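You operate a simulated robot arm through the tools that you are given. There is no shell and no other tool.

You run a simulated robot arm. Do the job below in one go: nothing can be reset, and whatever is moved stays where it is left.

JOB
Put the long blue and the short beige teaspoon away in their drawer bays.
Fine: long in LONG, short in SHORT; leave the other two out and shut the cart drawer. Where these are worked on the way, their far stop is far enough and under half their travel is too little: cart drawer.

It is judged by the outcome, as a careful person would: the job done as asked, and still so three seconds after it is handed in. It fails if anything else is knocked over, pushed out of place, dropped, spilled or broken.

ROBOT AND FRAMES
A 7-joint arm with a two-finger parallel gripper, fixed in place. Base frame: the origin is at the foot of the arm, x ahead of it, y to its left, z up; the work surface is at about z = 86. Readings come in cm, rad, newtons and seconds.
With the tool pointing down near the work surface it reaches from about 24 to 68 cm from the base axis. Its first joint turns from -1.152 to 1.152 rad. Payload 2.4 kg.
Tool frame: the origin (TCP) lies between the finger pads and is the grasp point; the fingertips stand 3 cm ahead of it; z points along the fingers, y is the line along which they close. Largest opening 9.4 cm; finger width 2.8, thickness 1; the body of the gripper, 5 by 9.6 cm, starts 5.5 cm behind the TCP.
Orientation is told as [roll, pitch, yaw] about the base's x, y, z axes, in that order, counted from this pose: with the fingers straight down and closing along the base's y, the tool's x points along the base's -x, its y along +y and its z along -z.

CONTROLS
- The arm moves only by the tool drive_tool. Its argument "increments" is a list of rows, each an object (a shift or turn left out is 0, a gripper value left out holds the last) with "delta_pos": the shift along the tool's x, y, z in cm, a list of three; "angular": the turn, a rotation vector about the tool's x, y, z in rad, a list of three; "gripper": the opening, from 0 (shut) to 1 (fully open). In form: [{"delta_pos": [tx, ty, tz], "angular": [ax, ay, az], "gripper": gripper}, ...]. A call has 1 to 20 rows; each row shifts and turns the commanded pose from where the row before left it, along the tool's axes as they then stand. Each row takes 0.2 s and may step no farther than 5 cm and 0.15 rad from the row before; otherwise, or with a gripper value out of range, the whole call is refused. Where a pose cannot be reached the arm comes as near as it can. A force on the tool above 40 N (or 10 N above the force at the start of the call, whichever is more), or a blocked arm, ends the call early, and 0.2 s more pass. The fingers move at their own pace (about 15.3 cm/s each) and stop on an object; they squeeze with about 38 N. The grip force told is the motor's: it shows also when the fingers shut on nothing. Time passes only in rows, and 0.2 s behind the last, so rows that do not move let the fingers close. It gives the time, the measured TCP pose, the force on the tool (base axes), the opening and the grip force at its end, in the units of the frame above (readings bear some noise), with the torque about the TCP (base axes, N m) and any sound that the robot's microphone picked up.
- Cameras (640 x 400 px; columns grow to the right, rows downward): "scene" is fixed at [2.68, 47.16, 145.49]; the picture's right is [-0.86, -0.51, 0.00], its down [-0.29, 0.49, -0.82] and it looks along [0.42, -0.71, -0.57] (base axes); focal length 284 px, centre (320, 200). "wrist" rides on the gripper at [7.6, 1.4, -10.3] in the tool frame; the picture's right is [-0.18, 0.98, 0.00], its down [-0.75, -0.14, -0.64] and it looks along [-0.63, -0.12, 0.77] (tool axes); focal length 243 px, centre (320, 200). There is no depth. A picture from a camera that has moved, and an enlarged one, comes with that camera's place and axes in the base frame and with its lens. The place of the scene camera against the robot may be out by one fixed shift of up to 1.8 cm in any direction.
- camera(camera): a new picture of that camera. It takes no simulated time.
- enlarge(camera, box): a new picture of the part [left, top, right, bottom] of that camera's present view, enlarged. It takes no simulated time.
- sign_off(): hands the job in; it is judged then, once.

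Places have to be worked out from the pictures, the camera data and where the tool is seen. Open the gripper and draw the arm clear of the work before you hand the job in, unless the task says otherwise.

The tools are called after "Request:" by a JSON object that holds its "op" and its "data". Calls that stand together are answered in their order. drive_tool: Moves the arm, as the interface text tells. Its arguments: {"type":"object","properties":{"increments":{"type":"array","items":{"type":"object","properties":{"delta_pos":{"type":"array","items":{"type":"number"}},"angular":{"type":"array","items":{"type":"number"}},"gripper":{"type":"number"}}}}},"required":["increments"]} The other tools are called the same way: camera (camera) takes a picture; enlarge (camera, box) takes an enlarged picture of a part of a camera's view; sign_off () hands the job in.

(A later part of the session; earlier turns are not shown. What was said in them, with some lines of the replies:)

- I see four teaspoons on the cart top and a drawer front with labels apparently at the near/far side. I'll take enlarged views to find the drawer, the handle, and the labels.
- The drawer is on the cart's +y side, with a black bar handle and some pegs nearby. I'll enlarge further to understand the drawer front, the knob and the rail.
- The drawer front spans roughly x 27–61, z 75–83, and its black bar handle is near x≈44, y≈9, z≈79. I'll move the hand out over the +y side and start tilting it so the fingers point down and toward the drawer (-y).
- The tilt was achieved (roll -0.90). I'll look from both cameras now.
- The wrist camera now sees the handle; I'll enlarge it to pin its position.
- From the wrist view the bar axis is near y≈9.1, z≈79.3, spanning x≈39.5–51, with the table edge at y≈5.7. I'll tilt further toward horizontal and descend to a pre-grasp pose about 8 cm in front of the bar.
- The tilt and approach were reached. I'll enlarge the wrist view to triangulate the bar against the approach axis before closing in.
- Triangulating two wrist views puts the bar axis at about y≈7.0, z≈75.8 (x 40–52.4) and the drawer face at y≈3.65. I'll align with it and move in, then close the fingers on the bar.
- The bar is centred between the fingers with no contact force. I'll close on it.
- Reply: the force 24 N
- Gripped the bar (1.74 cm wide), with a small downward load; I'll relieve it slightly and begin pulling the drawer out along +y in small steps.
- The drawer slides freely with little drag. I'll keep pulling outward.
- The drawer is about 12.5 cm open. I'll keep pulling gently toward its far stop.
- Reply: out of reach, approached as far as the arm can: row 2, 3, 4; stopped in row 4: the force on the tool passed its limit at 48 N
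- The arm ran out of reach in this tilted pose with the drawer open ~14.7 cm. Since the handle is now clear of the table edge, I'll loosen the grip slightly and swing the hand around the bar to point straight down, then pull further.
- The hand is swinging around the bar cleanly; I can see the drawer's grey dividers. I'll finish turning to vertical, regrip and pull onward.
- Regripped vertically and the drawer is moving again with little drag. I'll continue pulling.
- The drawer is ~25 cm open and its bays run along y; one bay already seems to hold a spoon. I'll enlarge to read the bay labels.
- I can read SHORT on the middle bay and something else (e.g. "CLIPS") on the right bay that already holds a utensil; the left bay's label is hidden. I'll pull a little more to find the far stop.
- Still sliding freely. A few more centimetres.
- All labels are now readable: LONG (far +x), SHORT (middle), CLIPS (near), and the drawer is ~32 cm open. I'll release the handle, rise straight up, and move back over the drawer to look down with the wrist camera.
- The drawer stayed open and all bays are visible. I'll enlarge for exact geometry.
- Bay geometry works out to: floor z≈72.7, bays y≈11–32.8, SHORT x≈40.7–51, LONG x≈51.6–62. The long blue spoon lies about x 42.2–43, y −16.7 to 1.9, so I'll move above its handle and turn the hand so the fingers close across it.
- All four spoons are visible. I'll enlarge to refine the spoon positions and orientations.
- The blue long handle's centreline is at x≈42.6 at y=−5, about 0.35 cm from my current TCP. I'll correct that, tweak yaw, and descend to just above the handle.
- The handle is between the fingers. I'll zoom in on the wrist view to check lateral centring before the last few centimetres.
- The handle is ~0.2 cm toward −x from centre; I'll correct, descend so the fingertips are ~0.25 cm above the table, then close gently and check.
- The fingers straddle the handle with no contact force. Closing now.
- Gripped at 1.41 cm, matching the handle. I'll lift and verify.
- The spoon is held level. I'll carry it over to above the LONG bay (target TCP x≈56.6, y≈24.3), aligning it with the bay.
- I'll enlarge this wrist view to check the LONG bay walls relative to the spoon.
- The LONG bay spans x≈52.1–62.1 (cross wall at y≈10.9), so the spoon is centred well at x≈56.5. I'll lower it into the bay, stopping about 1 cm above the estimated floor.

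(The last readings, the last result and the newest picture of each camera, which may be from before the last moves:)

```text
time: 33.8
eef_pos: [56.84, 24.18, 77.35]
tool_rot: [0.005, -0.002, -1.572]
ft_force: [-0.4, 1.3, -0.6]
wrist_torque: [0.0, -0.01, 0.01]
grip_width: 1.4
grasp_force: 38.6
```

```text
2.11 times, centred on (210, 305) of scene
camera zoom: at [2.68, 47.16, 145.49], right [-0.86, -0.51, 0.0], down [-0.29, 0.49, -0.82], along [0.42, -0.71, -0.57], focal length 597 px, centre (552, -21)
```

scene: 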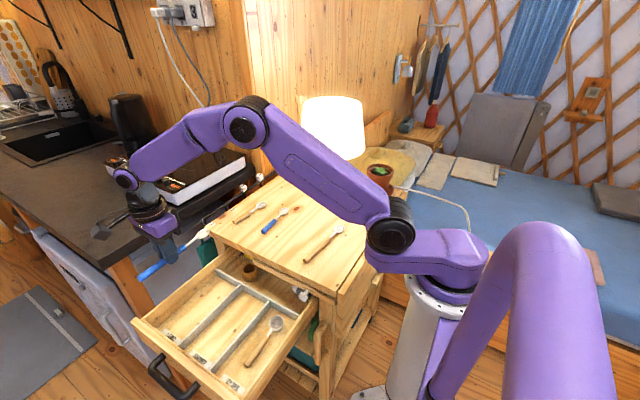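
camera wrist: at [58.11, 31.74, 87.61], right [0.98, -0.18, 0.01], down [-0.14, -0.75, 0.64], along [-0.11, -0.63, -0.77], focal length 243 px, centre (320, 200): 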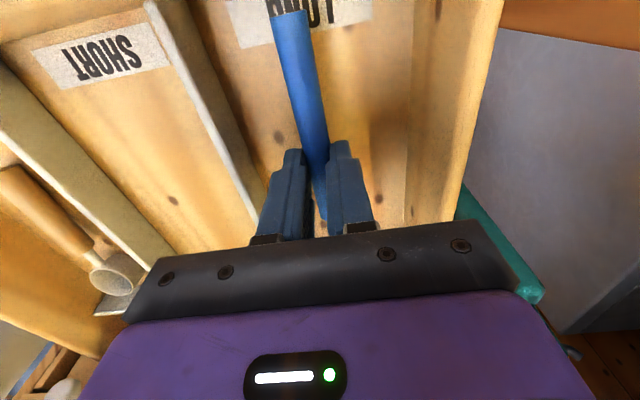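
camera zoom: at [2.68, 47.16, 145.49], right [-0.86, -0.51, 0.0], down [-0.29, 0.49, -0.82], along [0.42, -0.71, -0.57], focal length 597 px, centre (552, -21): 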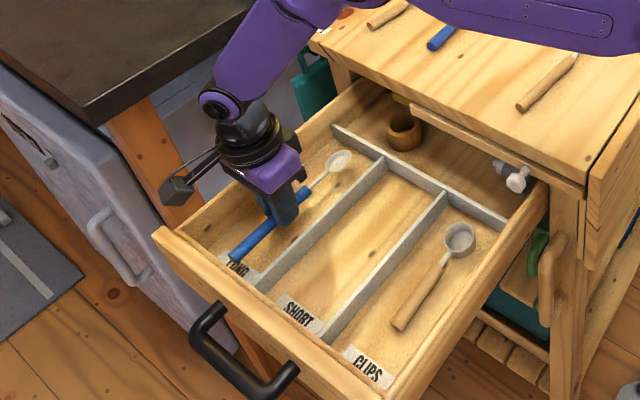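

The spoon hovers well inside the LONG bay. I'll lower in small steps and watch the vertical force for contact with the floor.

Request:
{"op": "drive_tool", "data": {"increments": [{"delta_pos": [0, 0, 0.4]}, {"delta_pos": [0, 0, 0.3]}, {"delta_pos": [0, 0, 0.3]}]}}

```text
time: 34.6
eef_pos: [56.67, 24.23, 76.25]
tool_rot: [0.004, -0.003, -1.57]
ft_force: [0.2, 0.4, 0.0]
wrist_torque: [0.0, 0.0, 0.0]
grip_width: 1.4
grasp_force: 38.2
```

No contact yet; continuing down slowly.

Request:
{"op": "drive_tool", "data": {"increments": [{"delta_pos": [0, 0, 0.25]}, {"delta_pos": [0, 0, 0.25]}]}}

Request:
{"op": "camera", "data": {"camera": "wrist"}}

```text
time: 35.2
eef_pos: [56.65, 24.24, 75.83]
tool_rot: [0.006, -0.002, -1.57]
ft_force: [1.2, -0.3, -0.2]
wrist_torque: [-0.03, 0.03, 0.0]
grip_width: 1.43
grasp_force: 38.5
```

```text
taken
camera wrist: at [58.02, 31.72, 86.1], right [0.98, -0.18, 0.01], down [-0.14, -0.75, 0.64], along [-0.11, -0.63, -0.77], focal length 243 px, centre (320, 200)
```

wrist: 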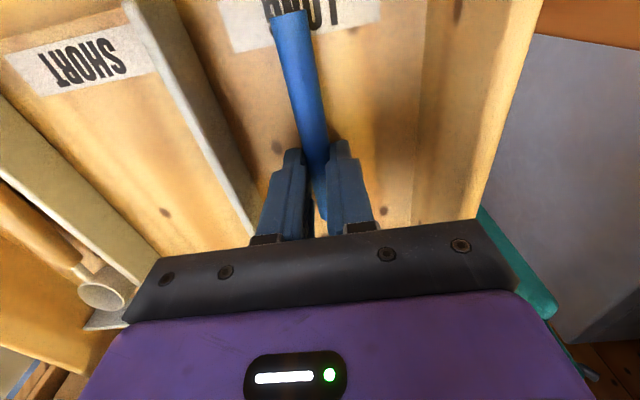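

Floor estimate from the labels is z≈72.7, so the spoon should be almost touching. A couple of finer steps.

Request:
{"op": "drive_tool", "data": {"increments": [{"delta_pos": [0, 0, 0.15]}, {"delta_pos": [0, 0, 0.15]}]}}

```text
time: 35.8
eef_pos: [56.69, 24.22, 75.48]
tool_rot: [0.006, -0.003, -1.571]
ft_force: [-2.3, -1.5, 6.7]
wrist_torque: [-0.32, 0.05, -0.06]
grip_width: 1.42
grasp_force: 38.1
```

Contact felt (6.7 N up). I'll open the fingers moderately and rise straight out.

Request:
{"op": "drive_tool", "data": {"increments": [{"gripper": 0.25}, {"gripper": 0.4}, {"delta_pos": [0, 0, -0.5]}, {"delta_pos": [0, 0, -2]}, {"delta_pos": [0, 0, -4]}, {"delta_pos": [0, 0, -5]}, {"delta_pos": [0, 0, -5]}, {"delta_pos": [0, 0, -5]}, {}]}}

Request:
{"op": "camera", "data": {"camera": "wrist"}}

Request:
{"op": "enlarge", "data": {"camera": "scene", "box": [90, 190, 350, 400]}}

```text
time: 37.8
eef_pos: [56.48, 24.3, 97.09]
tool_rot: [0.006, -0.001, -1.571]
ft_force: [-0.1, -0.9, -0.1]
wrist_torque: [0.02, 0.0, -0.01]
grip_width: 3.78
grasp_force: 0.0
```

```text
taken
camera wrist: at [57.87, 31.77, 107.39], right [0.98, -0.18, 0.01], down [-0.14, -0.75, 0.64], along [-0.11, -0.63, -0.77], focal length 243 px, centre (320, 200)
```

wrist: 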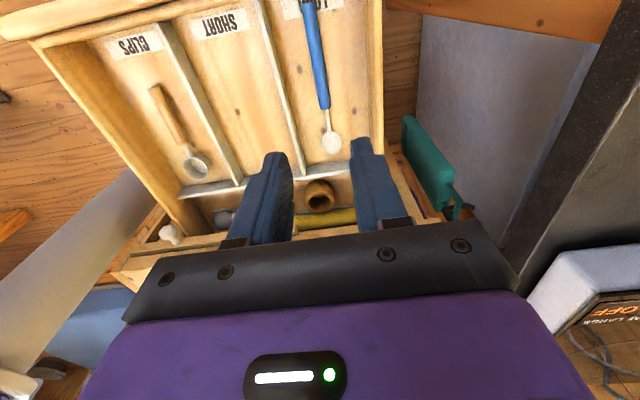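

```text
1.90 times, centred on (220, 295) of scene
camera zoom: at [2.68, 47.16, 145.49], right [-0.86, -0.51, 0.0], down [-0.29, 0.49, -0.82], along [0.42, -0.71, -0.57], focal length 540 px, centre (510, 19)
```

zoom: 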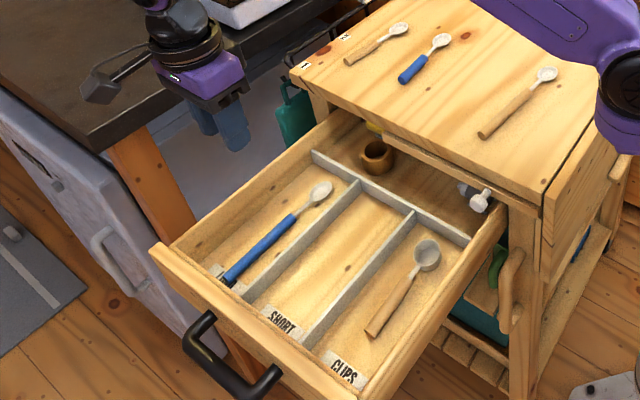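

The long blue spoon rests in the LONG bay. Next I'll move over the short beige spoon (handle centre ≈ x 62.1, y −3.5).

Request:
{"op": "drive_tool", "data": {"increments": [{"delta_pos": [0, 0, -4], "gripper": 0.5}, {"delta_pos": [-3.97, 0.8, 0]}, {"delta_pos": [-3.97, 0.8, 0]}, {"delta_pos": [-3.97, 0.8, 0]}, {"delta_pos": [-3.97, 0.8, 0]}, {"delta_pos": [-3.97, 0.8, 0]}, {"delta_pos": [-3.97, 0.8, 0]}, {"delta_pos": [-3.97, 0.8, 0]}, {"angular": [0, 0, 0.09]}, {}]}}

Request:
{"op": "camera", "data": {"camera": "wrist"}}

Request:
{"op": "camera", "data": {"camera": "scene"}}

```text
time: 40.0
eef_pos: [62.03, -3.56, 101.18]
tool_rot: [0.005, -0.002, -1.66]
ft_force: [0.3, -0.9, -0.2]
wrist_torque: [0.01, 0.01, 0.01]
grip_width: 4.71
grasp_force: 0.0
```

```text
taken
camera wrist: at [64.12, 3.81, 111.41], right [0.96, -0.27, 0.01], down [-0.21, -0.74, 0.64], along [-0.17, -0.62, -0.77], focal length 243 px, centre (320, 200)
```

wrist: 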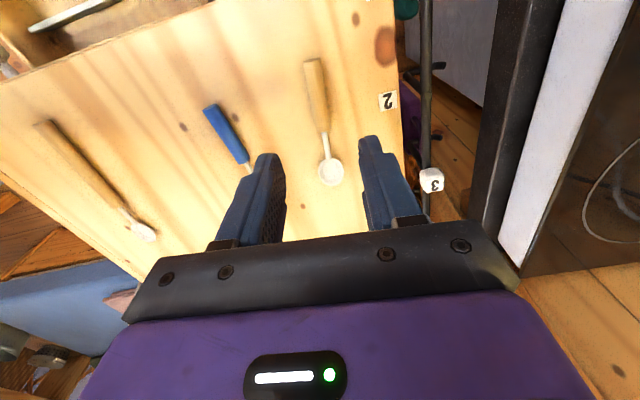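

```text
taken
```

scene: 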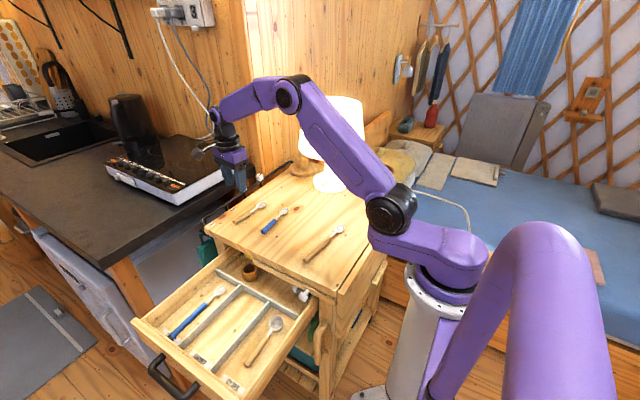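

The beige short spoon is between the finger lines. I'll enlarge to get exact alignment.

Request:
{"op": "enlarge", "data": {"camera": "wrist", "box": [240, 40, 410, 220]}}

```text
2.22 times, centred on (325, 130) of wrist
camera zoom: at [64.12, 3.81, 111.41], right [0.96, -0.27, 0.01], down [-0.21, -0.74, 0.64], along [-0.17, -0.62, -0.77], focal length 539 px, centre (309, 356)
```

zoom: 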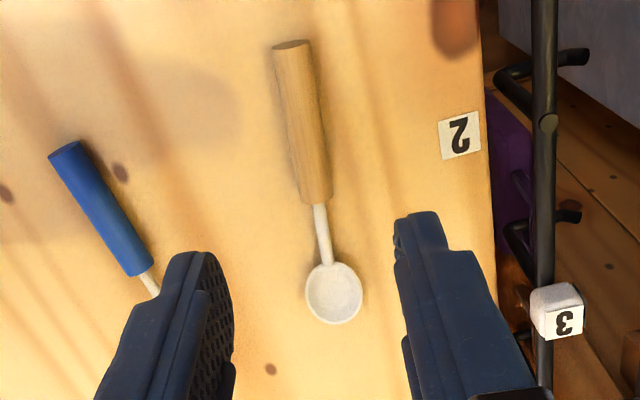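

The handle line passes x≈62.0 at y=−3.5, matching the TCP; only a 0.02 rad yaw trim is needed. I'll descend to just above.

Request:
{"op": "drive_tool", "data": {"increments": [{"angular": [0, 0, 0.02]}, {"delta_pos": [0, 0, 4]}, {"delta_pos": [0, 0, 4]}, {"delta_pos": [0, 0, 2]}, {}]}}

Request:
{"op": "enlarge", "data": {"camera": "wrist", "box": [240, 40, 410, 240]}}

```text
time: 41.2
eef_pos: [62.26, -3.55, 91.03]
tool_rot: [0.008, -0.002, -1.682]
ft_force: [0.0, 0.0, 0.0]
wrist_torque: [0.04, 0.0, -0.05]
grip_width: 4.7
grasp_force: 0.1
```

```text
2.00 times, centred on (325, 140) of wrist
camera zoom: at [64.41, 3.83, 101.36], right [0.96, -0.29, 0.01], down [-0.23, -0.73, 0.64], along [-0.18, -0.62, -0.77], focal length 485 px, centre (310, 320)
```

zoom: 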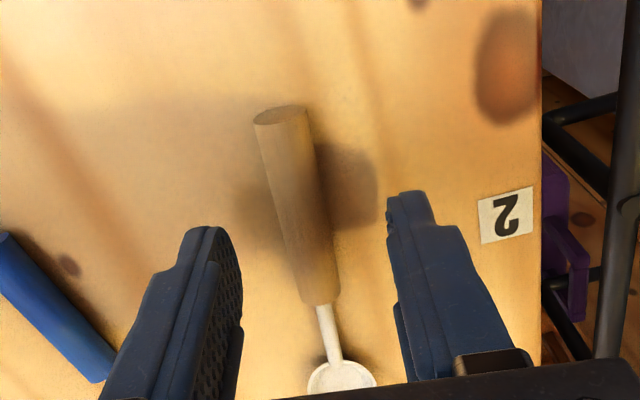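

Shift −0.2 cm laterally, descend to z≈89.15, and close on the handle.

Request:
{"op": "drive_tool", "data": {"increments": [{"delta_pos": [-0.2, -0.2, 0]}, {"delta_pos": [0, 0, 1]}, {"delta_pos": [0, 0, 0.6]}, {"delta_pos": [0, 0, 0.25]}, {}, {"gripper": 0.25}, {"gripper": 0}, {"gripper": 0}, {"gripper": 0}]}}

Request:
{"op": "camera", "data": {"camera": "wrist"}}

```text
time: 43.2
eef_pos: [61.91, -3.7, 89.11]
tool_rot: [0.005, -0.001, -1.68]
ft_force: [-0.6, -0.3, 0.8]
wrist_torque: [0.01, 0.03, -0.02]
grip_width: 1.42
grasp_force: 37.7
```

```text
taken
camera wrist: at [64.15, 3.67, 99.52], right [0.96, -0.29, 0.01], down [-0.23, -0.73, 0.64], along [-0.18, -0.62, -0.77], focal length 243 px, centre (320, 200)
```

wrist: 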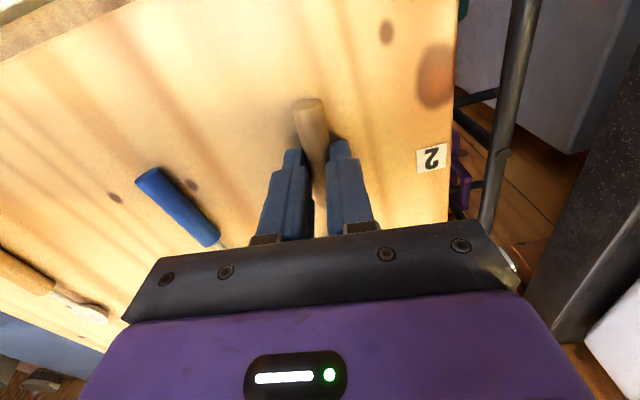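

Gripped at 1.42 cm. I'll lift, align yaw with the drawer, and carry it over the SHORT bay.

Request:
{"op": "drive_tool", "data": {"increments": [{"delta_pos": [0, 0, -1]}, {"delta_pos": [0, 0, -3]}, {"delta_pos": [0, 0, -4]}, {"delta_pos": [0, 0, -3]}, {"angular": [0, 0, -0.11]}, {"delta_pos": [3.59, -1.96, 0]}, {"delta_pos": [3.59, -1.96, 0]}, {"delta_pos": [3.59, -1.96, 0]}, {"delta_pos": [3.59, -1.96, 0]}, {"delta_pos": [3.59, -1.96, 0]}, {"delta_pos": [3.59, -1.96, 0]}, {"delta_pos": [3.59, -1.96, 0]}, {"delta_pos": [3.59, -1.96, 0]}, {}]}}

Request:
{"op": "camera", "data": {"camera": "wrist"}}

Request:
{"op": "camera", "data": {"camera": "scene"}}

```text
time: 46.2
eef_pos: [46.23, 25.24, 99.99]
tool_rot: [0.006, -0.001, -1.571]
ft_force: [0.1, -0.5, -1.0]
wrist_torque: [0.02, 0.01, 0.02]
grip_width: 1.42
grasp_force: 38.2
```

```text
taken
camera wrist: at [47.55, 32.7, 110.28], right [0.98, -0.18, 0.01], down [-0.15, -0.75, 0.64], along [-0.11, -0.63, -0.77], focal length 243 px, centre (320, 200)
```

wrist: 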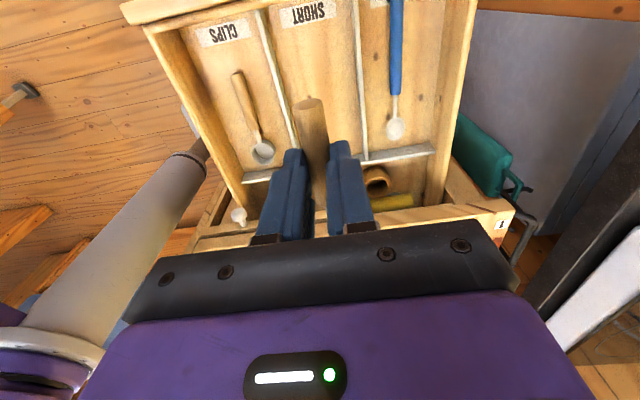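

```text
taken
```

scene: 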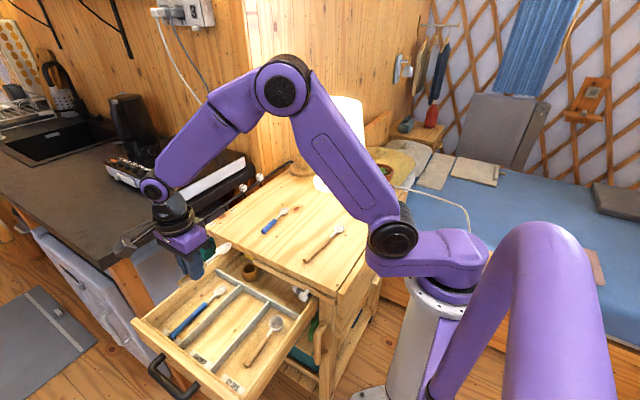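

Well aligned over the SHORT bay (x 41–51.5). I'll lower it to just above the floor.

Request:
{"op": "drive_tool", "data": {"increments": [{"delta_pos": [0, 0, 4.5]}, {"delta_pos": [0, 0, 4.5]}, {"delta_pos": [0, 0, 4.5]}, {"delta_pos": [0, 0, 4.5]}, {"delta_pos": [0, 0, 3]}, {"delta_pos": [0, 0, 1.8]}, {"delta_pos": [0, 0, 0.8]}, {}]}}

Request:
{"op": "camera", "data": {"camera": "wrist"}}

Request:
{"op": "enlarge", "data": {"camera": "scene", "box": [90, 190, 350, 400]}}

```text
time: 48.0
eef_pos: [46.48, 25.09, 76.47]
tool_rot: [0.005, -0.003, -1.572]
ft_force: [-0.2, 0.0, 0.1]
wrist_torque: [0.02, 0.0, 0.01]
grip_width: 1.4
grasp_force: 38.3
```

```text
taken
camera wrist: at [47.73, 32.54, 86.81], right [0.98, -0.18, 0.01], down [-0.14, -0.75, 0.64], along [-0.11, -0.63, -0.77], focal length 243 px, centre (320, 200)
```

wrist: 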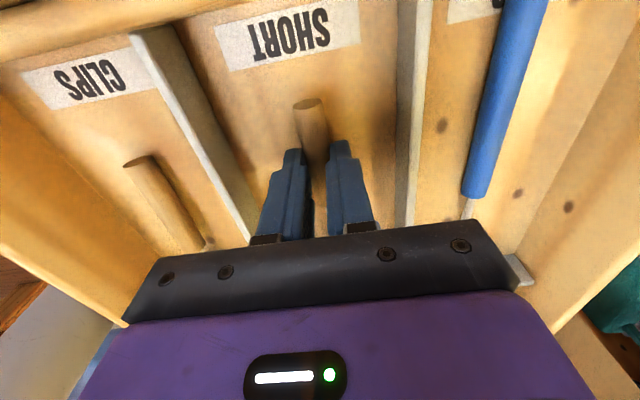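

```text
1.90 times, centred on (220, 295) of scene
camera zoom: at [2.68, 47.16, 145.49], right [-0.86, -0.51, 0.0], down [-0.29, 0.49, -0.82], along [0.42, -0.71, -0.57], focal length 540 px, centre (510, 19)
```

zoom: 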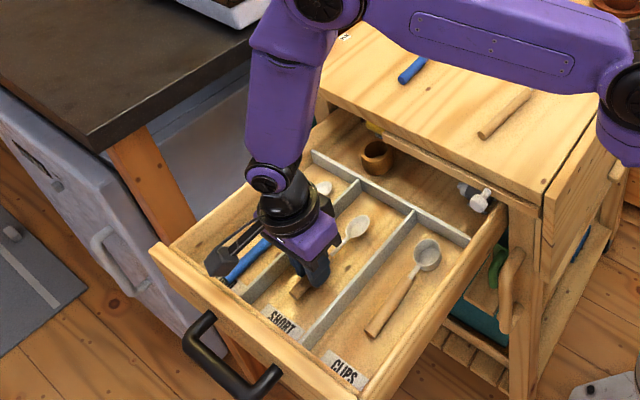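

The spoon is in the SHORT bay, just above the floor. Final small steps down.

Request:
{"op": "drive_tool", "data": {"increments": [{"delta_pos": [0, 0, 0.3]}, {"delta_pos": [0, 0, 0.25]}, {"delta_pos": [0, 0, 0.2]}]}}

```text
time: 48.8
eef_pos: [46.36, 25.1, 75.65]
tool_rot: [0.007, -0.003, -1.57]
ft_force: [0.3, 0.2, -0.1]
wrist_torque: [0.0, -0.01, 0.0]
grip_width: 1.42
grasp_force: 38.1
```

Request:
{"op": "drive_tool", "data": {"increments": [{"delta_pos": [0, 0, 0.15]}, {"delta_pos": [0, 0, 0.1]}]}}

```text
time: 49.4
eef_pos: [46.33, 24.95, 75.66]
tool_rot: [0.006, -0.001, -1.571]
ft_force: [-0.4, -0.5, 1.7]
wrist_torque: [-0.02, 0.0, -0.04]
grip_width: 1.4
grasp_force: 37.8
```

Contact is just beginning (1.7 N), so the spoon is on the floor. I'll open and rise straight up.

Request:
{"op": "drive_tool", "data": {"increments": [{"gripper": 0.25}, {"gripper": 0.4}, {"delta_pos": [0, 0, -0.5]}, {"delta_pos": [0, 0, -2]}, {"delta_pos": [0, 0, -4]}, {"delta_pos": [0, 0, -5]}, {"delta_pos": [0, 0, -5]}, {"delta_pos": [0, 0, -5]}, {"delta_pos": [0, 0, -3]}, {}]}}

Request:
{"op": "camera", "data": {"camera": "wrist"}}

Request:
{"op": "enlarge", "data": {"camera": "scene", "box": [90, 190, 350, 400]}}

```text
time: 51.6
eef_pos: [46.24, 25.01, 100.05]
tool_rot: [0.005, -0.001, -1.572]
ft_force: [0.0, 0.4, 0.2]
wrist_torque: [-0.02, 0.0, 0.04]
grip_width: 3.78
grasp_force: 0.1
```

```text
taken
camera wrist: at [47.62, 32.55, 110.37], right [0.98, -0.18, 0.01], down [-0.14, -0.75, 0.64], along [-0.11, -0.63, -0.77], focal length 243 px, centre (320, 200)
```

wrist: 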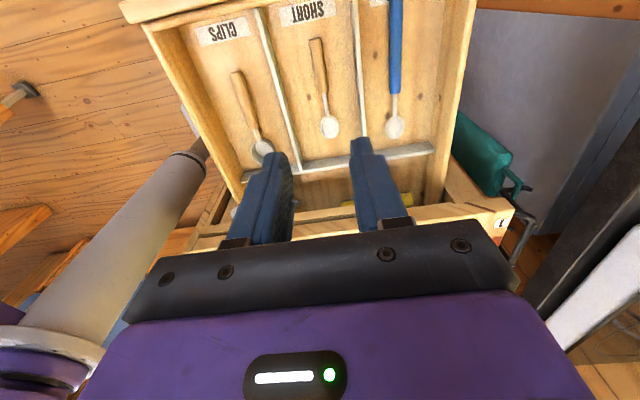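

```text
1.90 times, centred on (220, 295) of scene
camera zoom: at [2.68, 47.16, 145.49], right [-0.86, -0.51, 0.0], down [-0.29, 0.49, -0.82], along [0.42, -0.71, -0.57], focal length 540 px, centre (510, 19)
```

zoom: 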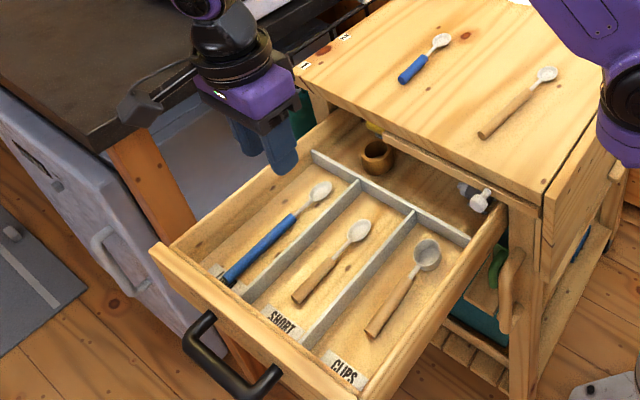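

Both spoons lie in their labelled bays and the other two remain on the table. To shut the drawer I'll close the fingers, go beyond the handle (y≈44), and descend in front of the bar.

Request:
{"op": "drive_tool", "data": {"increments": [{"delta_pos": [4.75, 0, 0], "gripper": 0}, {"delta_pos": [4.75, 0, 0]}, {"delta_pos": [4.75, 0, 0]}, {"delta_pos": [4.75, 0, 0]}, {}, {"delta_pos": [0, 0, 4.4]}, {"delta_pos": [0, 0, 4.4]}, {"delta_pos": [0, 0, 4.4]}, {"delta_pos": [0, 0, 4.4]}, {"delta_pos": [0, 0, 4.2]}, {}]}}

Request:
{"op": "camera", "data": {"camera": "wrist"}}

Request:
{"op": "camera", "data": {"camera": "scene"}}

```text
time: 54.0
eef_pos: [46.27, 43.91, 78.03]
tool_rot: [0.007, -0.001, -1.57]
ft_force: [-0.2, 0.3, 0.6]
wrist_torque: [-0.03, 0.03, -0.01]
grip_width: 0.0
grasp_force: 33.4
```

```text
taken
camera wrist: at [47.69, 51.41, 88.38], right [0.98, -0.18, 0.01], down [-0.15, -0.75, 0.64], along [-0.11, -0.63, -0.77], focal length 243 px, centre (320, 200)
```

wrist: 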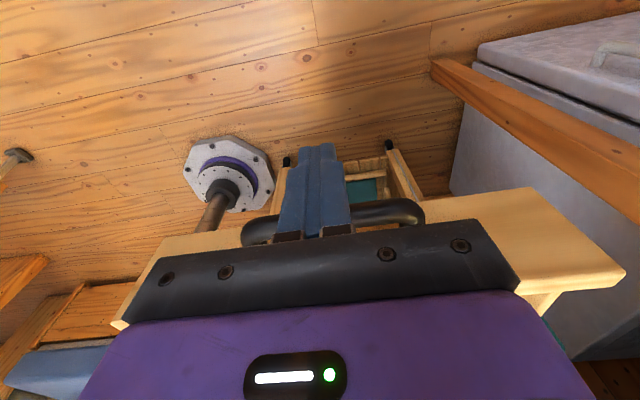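

```text
taken
```

scene: 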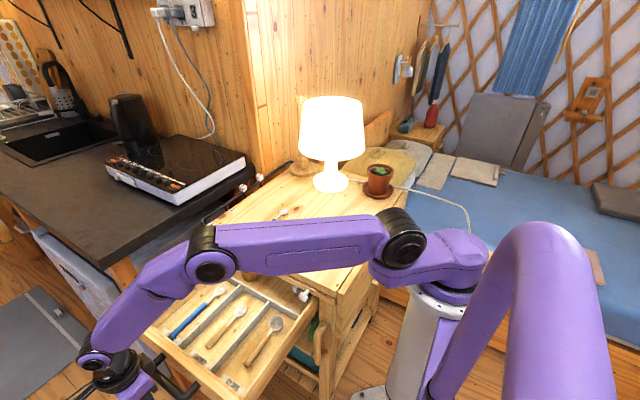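

The closed fingers are centred in front of the bar. I'll push the drawer in (−y) at a gentle pace.

Request:
{"op": "drive_tool", "data": {"increments": [{"delta_pos": [-1, 0, 0]}, {"delta_pos": [-1, 0, 0]}, {"delta_pos": [-0.7, 0, 0]}, {"delta_pos": [-0.7, 0, 0]}, {"delta_pos": [-0.8, 0, 0]}, {"delta_pos": [-1, 0, 0]}, {"delta_pos": [-1, 0, 0]}, {"delta_pos": [-1, 0, 0]}, {"delta_pos": [-1, 0, 0]}, {"delta_pos": [-1, 0, 0]}]}}

Request:
{"op": "enlarge", "data": {"camera": "scene", "box": [60, 190, 350, 400]}}

```text
time: 56.2
eef_pos: [46.4, 34.75, 77.97]
tool_rot: [0.005, -0.004, -1.572]
ft_force: [0.0, 0.1, -0.4]
wrist_torque: [0.0, -0.04, -0.01]
grip_width: 0.02
grasp_force: 33.4
```

```text
1.90 times, centred on (205, 295) of scene
camera zoom: at [2.68, 47.16, 145.49], right [-0.86, -0.51, 0.0], down [-0.29, 0.49, -0.82], along [0.42, -0.71, -0.57], focal length 540 px, centre (539, 19)
```

zoom: 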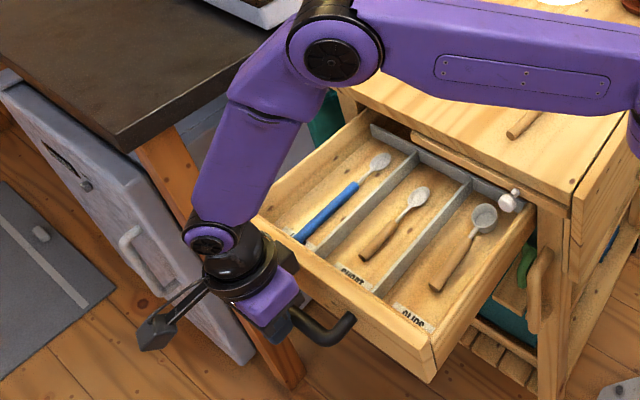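

The drawer is sliding in and the spoons stay put in their bays. I'll continue pushing to about y≈22.

Request:
{"op": "drive_tool", "data": {"increments": [{"delta_pos": [-1, 0, 0]}, {"delta_pos": [-1, 0, 0]}, {"delta_pos": [-1, 0, 0]}, {"delta_pos": [-1, 0, 0]}, {"delta_pos": [-1, 0, 0]}, {"delta_pos": [-1, 0, 0]}, {"delta_pos": [-1, 0, 0]}, {"delta_pos": [-1, 0, 0]}, {"delta_pos": [-1, 0, 0]}, {"delta_pos": [-1, 0, 0]}, {"delta_pos": [-1, 0, 0]}, {"delta_pos": [-1, 0, 0]}]}}

Request:
{"op": "enlarge", "data": {"camera": "scene", "box": [100, 180, 370, 380]}}

Request:
{"op": "camera", "data": {"camera": "wrist"}}

```text
time: 58.8
eef_pos: [46.32, 22.84, 78.14]
tool_rot: [0.005, -0.002, -1.57]
ft_force: [-0.2, 2.1, 0.3]
wrist_torque: [0.01, 0.02, -0.02]
grip_width: 0.0
grasp_force: 33.1
```

```text
2.00 times, centred on (235, 280) of scene
camera zoom: at [2.68, 47.16, 145.49], right [-0.86, -0.51, 0.0], down [-0.29, 0.49, -0.82], along [0.42, -0.71, -0.57], focal length 567 px, centre (490, 40)
```

zoom: 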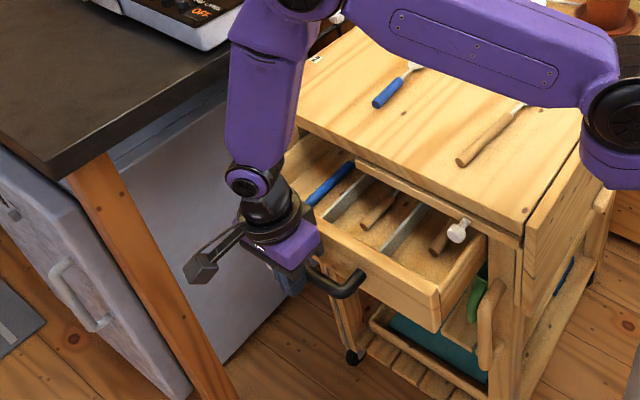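

```text
taken
camera wrist: at [47.71, 30.27, 88.49], right [0.98, -0.18, 0.01], down [-0.15, -0.75, 0.64], along [-0.11, -0.63, -0.77], focal length 243 px, centre (320, 200)
```

wrist: 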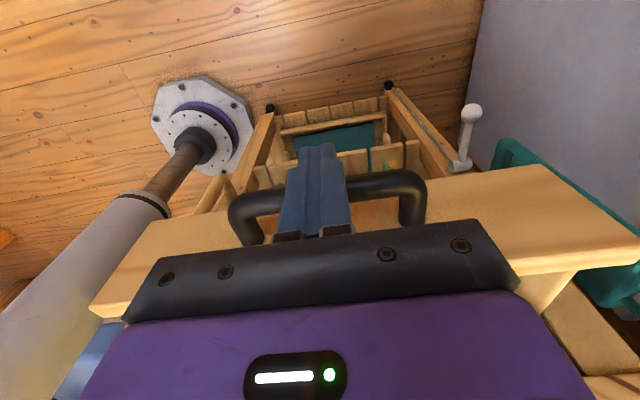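

About 12 cm of opening remains. For clearance to the table edge I'll back off slightly, lower a little, and lean the hand back (+y) before the final push.

Request:
{"op": "drive_tool", "data": {"increments": [{"delta_pos": [1.2, 0, 0.8]}, {"angular": [0, -0.13, 0]}, {"angular": [0, -0.13, 0]}, {"angular": [0, -0.13, 0]}, {}]}}

Request:
{"op": "camera", "data": {"camera": "wrist"}}

Request:
{"op": "enlarge", "data": {"camera": "scene", "box": [100, 180, 370, 380]}}

```text
time: 60.0
eef_pos: [46.29, 24.09, 77.42]
tool_rot: [0.007, -0.394, -1.572]
ft_force: [0.5, -0.4, -0.3]
wrist_torque: [-0.01, 0.0, 0.01]
grip_width: 0.0
grasp_force: 32.8
```

```text
taken
camera wrist: at [47.76, 34.83, 83.98], right [0.98, -0.17, 0.08], down [-0.15, -0.45, 0.88], along [-0.12, -0.88, -0.47], focal length 243 px, centre (320, 200)
```

wrist: 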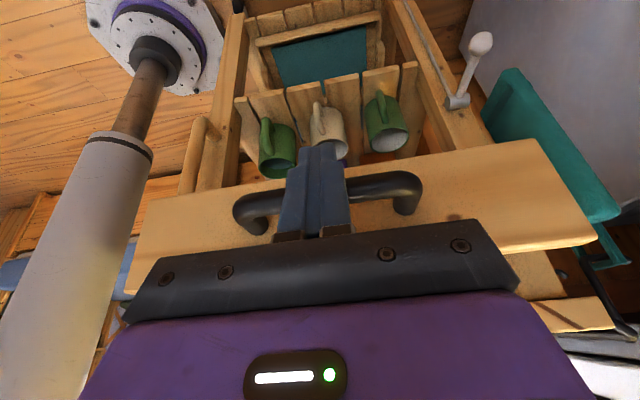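

```text
2.00 times, centred on (235, 280) of scene
camera zoom: at [2.68, 47.16, 145.49], right [-0.86, -0.51, 0.0], down [-0.29, 0.49, -0.82], along [0.42, -0.71, -0.57], focal length 567 px, centre (490, 40)
```

zoom: 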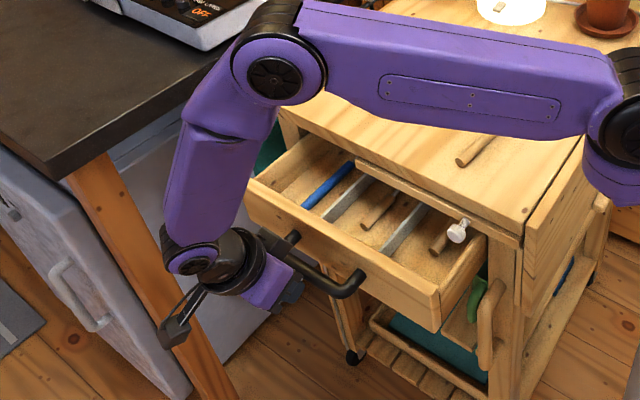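

Hand leaned back with good clearance. Pushing the drawer the rest of the way in, stopping short of closed first.

Request:
{"op": "drive_tool", "data": {"increments": [{"delta_pos": [-0.923, 0, 0.384]}, {"delta_pos": [-0.923, 0, 0.384]}, {"delta_pos": [-0.923, 0, 0.384]}, {"delta_pos": [-0.923, 0, 0.384]}, {"delta_pos": [-0.923, 0, 0.384]}, {"delta_pos": [-0.923, 0, 0.384]}, {"delta_pos": [-0.923, 0, 0.384]}, {"delta_pos": [-0.923, 0, 0.384]}, {"delta_pos": [-0.923, 0, 0.384]}, {"delta_pos": [-0.923, 0, 0.384]}, {"delta_pos": [-0.923, 0, 0.384]}]}}

Request:
{"op": "enlarge", "data": {"camera": "scene", "box": [130, 180, 370, 360]}}

Request:
{"op": "camera", "data": {"camera": "wrist"}}

```text
time: 62.4
eef_pos: [46.42, 12.94, 77.4]
tool_rot: [0.008, -0.392, -1.574]
ft_force: [-0.2, 1.3, -0.9]
wrist_torque: [0.03, 0.01, -0.02]
grip_width: 0.01
grasp_force: 33.0
```

```text
2.22 times, centred on (250, 270) of scene
camera zoom: at [2.68, 47.16, 145.49], right [-0.86, -0.51, 0.0], down [-0.29, 0.49, -0.82], along [0.42, -0.71, -0.57], focal length 630 px, centre (476, 44)
```

zoom: 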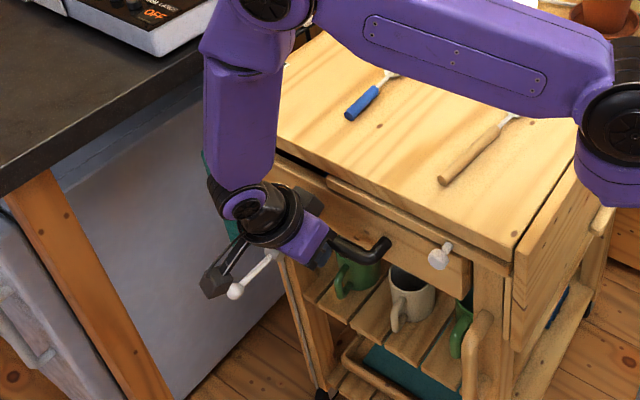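

```text
taken
camera wrist: at [47.75, 23.86, 83.99], right [0.98, -0.17, 0.08], down [-0.15, -0.45, 0.88], along [-0.12, -0.88, -0.47], focal length 243 px, centre (320, 200)
```

wrist: 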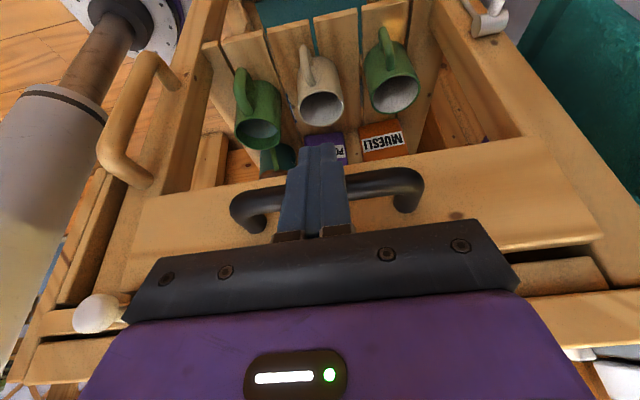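

Nearly closed with ~2.5 cm left. I'll finish with small steps and watch the push force.

Request:
{"op": "drive_tool", "data": {"increments": [{"delta_pos": [-0.462, 0, 0.192]}, {"delta_pos": [-0.462, 0, 0.192]}, {"delta_pos": [-0.462, 0, 0.192]}, {"delta_pos": [-0.369, 0, 0.154]}, {"delta_pos": [-0.277, 0, 0.115]}]}}

Request:
{"op": "camera", "data": {"camera": "wrist"}}

```text
time: 63.6
eef_pos: [46.37, 10.89, 77.43]
tool_rot: [0.005, -0.392, -1.572]
ft_force: [-0.1, 2.0, -1.3]
wrist_torque: [0.03, -0.01, -0.02]
grip_width: 0.0
grasp_force: 32.8
```

```text
taken
camera wrist: at [47.72, 21.7, 84.02], right [0.98, -0.17, 0.08], down [-0.15, -0.45, 0.88], along [-0.12, -0.88, -0.47], focal length 243 px, centre (320, 200)
```

wrist: 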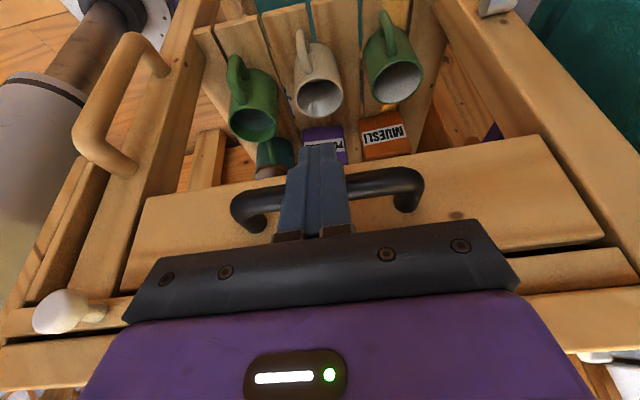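

Still sliding at 2 N, so not at the stop yet. Continuing in 0.3 cm steps.

Request:
{"op": "drive_tool", "data": {"increments": [{"delta_pos": [-0.277, 0, 0.115]}, {"delta_pos": [-0.277, 0, 0.115]}, {"delta_pos": [-0.277, 0, 0.115]}]}}

Request:
{"op": "enlarge", "data": {"camera": "scene", "box": [190, 220, 350, 330]}}

```text
time: 64.4
eef_pos: [46.35, 10.58, 77.23]
tool_rot: [0.011, -0.384, -1.563]
ft_force: [-7.1, 35.2, -2.0]
wrist_torque: [0.64, 0.12, -0.15]
grip_width: 0.0
grasp_force: 33.0
```

```text
3.64 times, centred on (270, 275) of scene
camera zoom: at [2.66, 47.24, 145.46], right [-0.86, -0.51, 0.0], down [-0.29, 0.49, -0.82], along [0.42, -0.71, -0.57], focal length 1032 px, centre (502, -73)
```

zoom: 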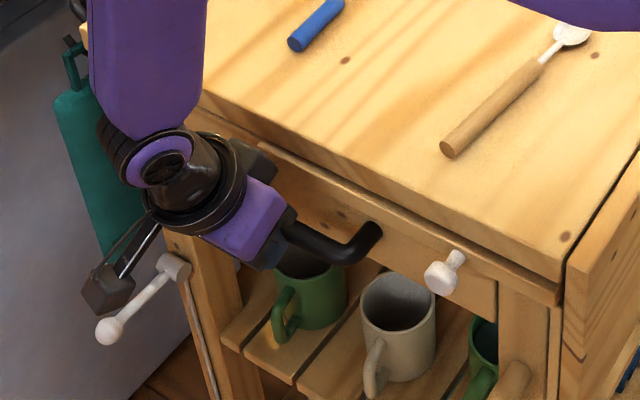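

The push met the stop (35 N) and the handle is back at its original spot, so the drawer is shut. I'll back away from the handle and rise clear, opening the gripper.

Request:
{"op": "drive_tool", "data": {"increments": [{"delta_pos": [0.6, 0, -0.25]}, {"delta_pos": [2.3, 0, -0.96]}, {"delta_pos": [2.3, 0, -0.96]}, {"delta_pos": [2.3, 0, -0.96]}, {"delta_pos": [2.3, 0, -0.96]}, {"delta_pos": [-1.9, 0, -4.6]}, {"delta_pos": [-1.9, 0, -4.6]}, {"delta_pos": [-1.9, 0, -4.6]}, {"delta_pos": [-1.9, 0, -4.6]}, {"delta_pos": [-1.9, 0, -4.6]}, {"delta_pos": [-1.9, 0, -4.6]}, {"angular": [0, 0.13, 0]}, {"angular": [0, 0.13, 0]}, {"angular": [0, 0.13, 0]}, {"gripper": 0.5}, {"gripper": 0.5}]}}

Request:
{"op": "camera", "data": {"camera": "scene"}}

Request:
{"op": "enlarge", "data": {"camera": "scene", "box": [190, 160, 410, 330]}}

Request:
{"op": "camera", "data": {"camera": "wrist"}}

```text
time: 67.8
eef_pos: [46.2, 20.55, 107.12]
tool_rot: [0.009, -0.001, -1.571]
ft_force: [-0.3, -0.4, -0.2]
wrist_torque: [0.01, -0.01, 0.01]
grip_width: 4.72
grasp_force: 0.1
```

```text
taken
```

scene: 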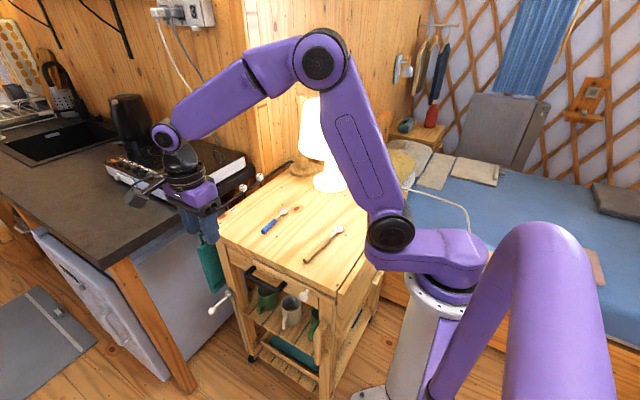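

```text
2.35 times, centred on (300, 245) of scene
camera zoom: at [2.68, 47.16, 145.49], right [-0.86, -0.51, 0.0], down [-0.29, 0.49, -0.82], along [0.42, -0.71, -0.57], focal length 668 px, centre (367, 94)
```

zoom: 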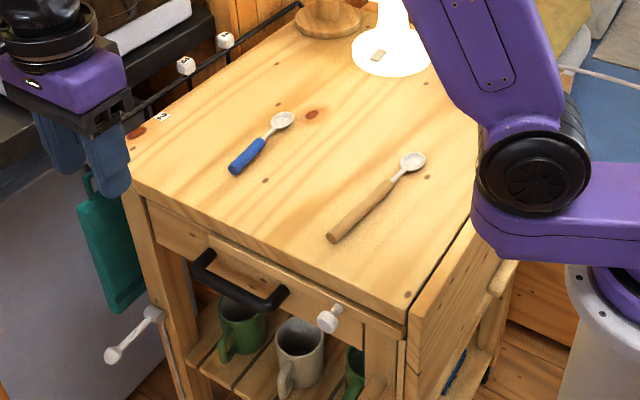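

```text
taken
camera wrist: at [47.53, 28.06, 117.52], right [0.98, -0.18, 0.01], down [-0.14, -0.75, 0.64], along [-0.11, -0.63, -0.77], focal length 243 px, centre (320, 200)
```

wrist: 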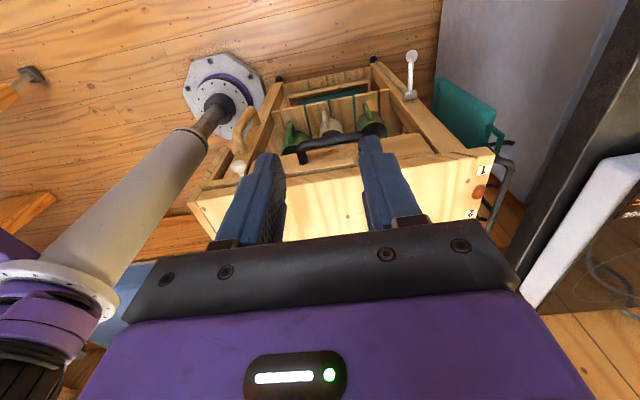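

The drawer looks shut and only the short blue and long beige spoons remain on top. I'll do one identical close-up to compare the drawer front with its starting state.

Request:
{"op": "enlarge", "data": {"camera": "scene", "box": [225, 240, 325, 310]}}

```text
5.71 times, centred on (275, 275) of scene
camera zoom: at [2.68, 47.16, 145.49], right [-0.86, -0.51, 0.0], down [-0.29, 0.49, -0.82], along [0.42, -0.71, -0.57], focal length 1621 px, centre (577, -229)
```

zoom: 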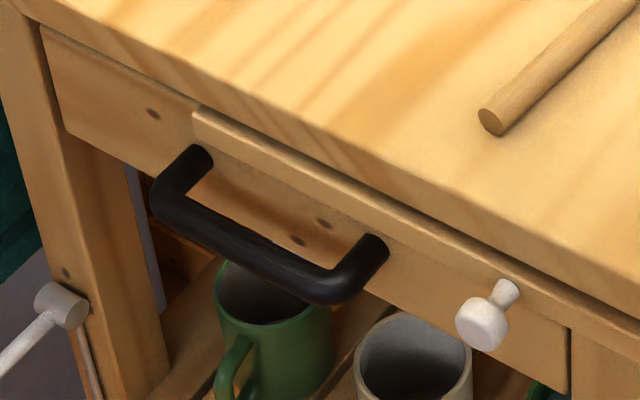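

The drawer front matches its starting closed position exactly. The gripper is open and the arm is clear of the cart, so I'm handing the job in.

Request:
{"op": "sign_off", "data": {}}

```text
The job is handed in.
```

The long blue teaspoon is in the LONG bay and the short beige one is in the SHORT bay. The cart drawer is shut again.

- **Placement:** I lowered each spoon until it touched the bay floor before releasing it. The last pictures before closing showed both lying in their bays. While I pushed the drawer in, they were still in their bays as far as I could see.
- **Drawer:** I pulled it out about 32 cm, without reaching its far stop. I pushed it closed until it met its stop, and the front matches its starting position in a close-up.
- **Other spoons:** the short blue and long beige spoons are still on the cart top. I saw nothing knocked over or pushed out of place.
- **Arm:** the gripper is open and the arm is clear of the cart.
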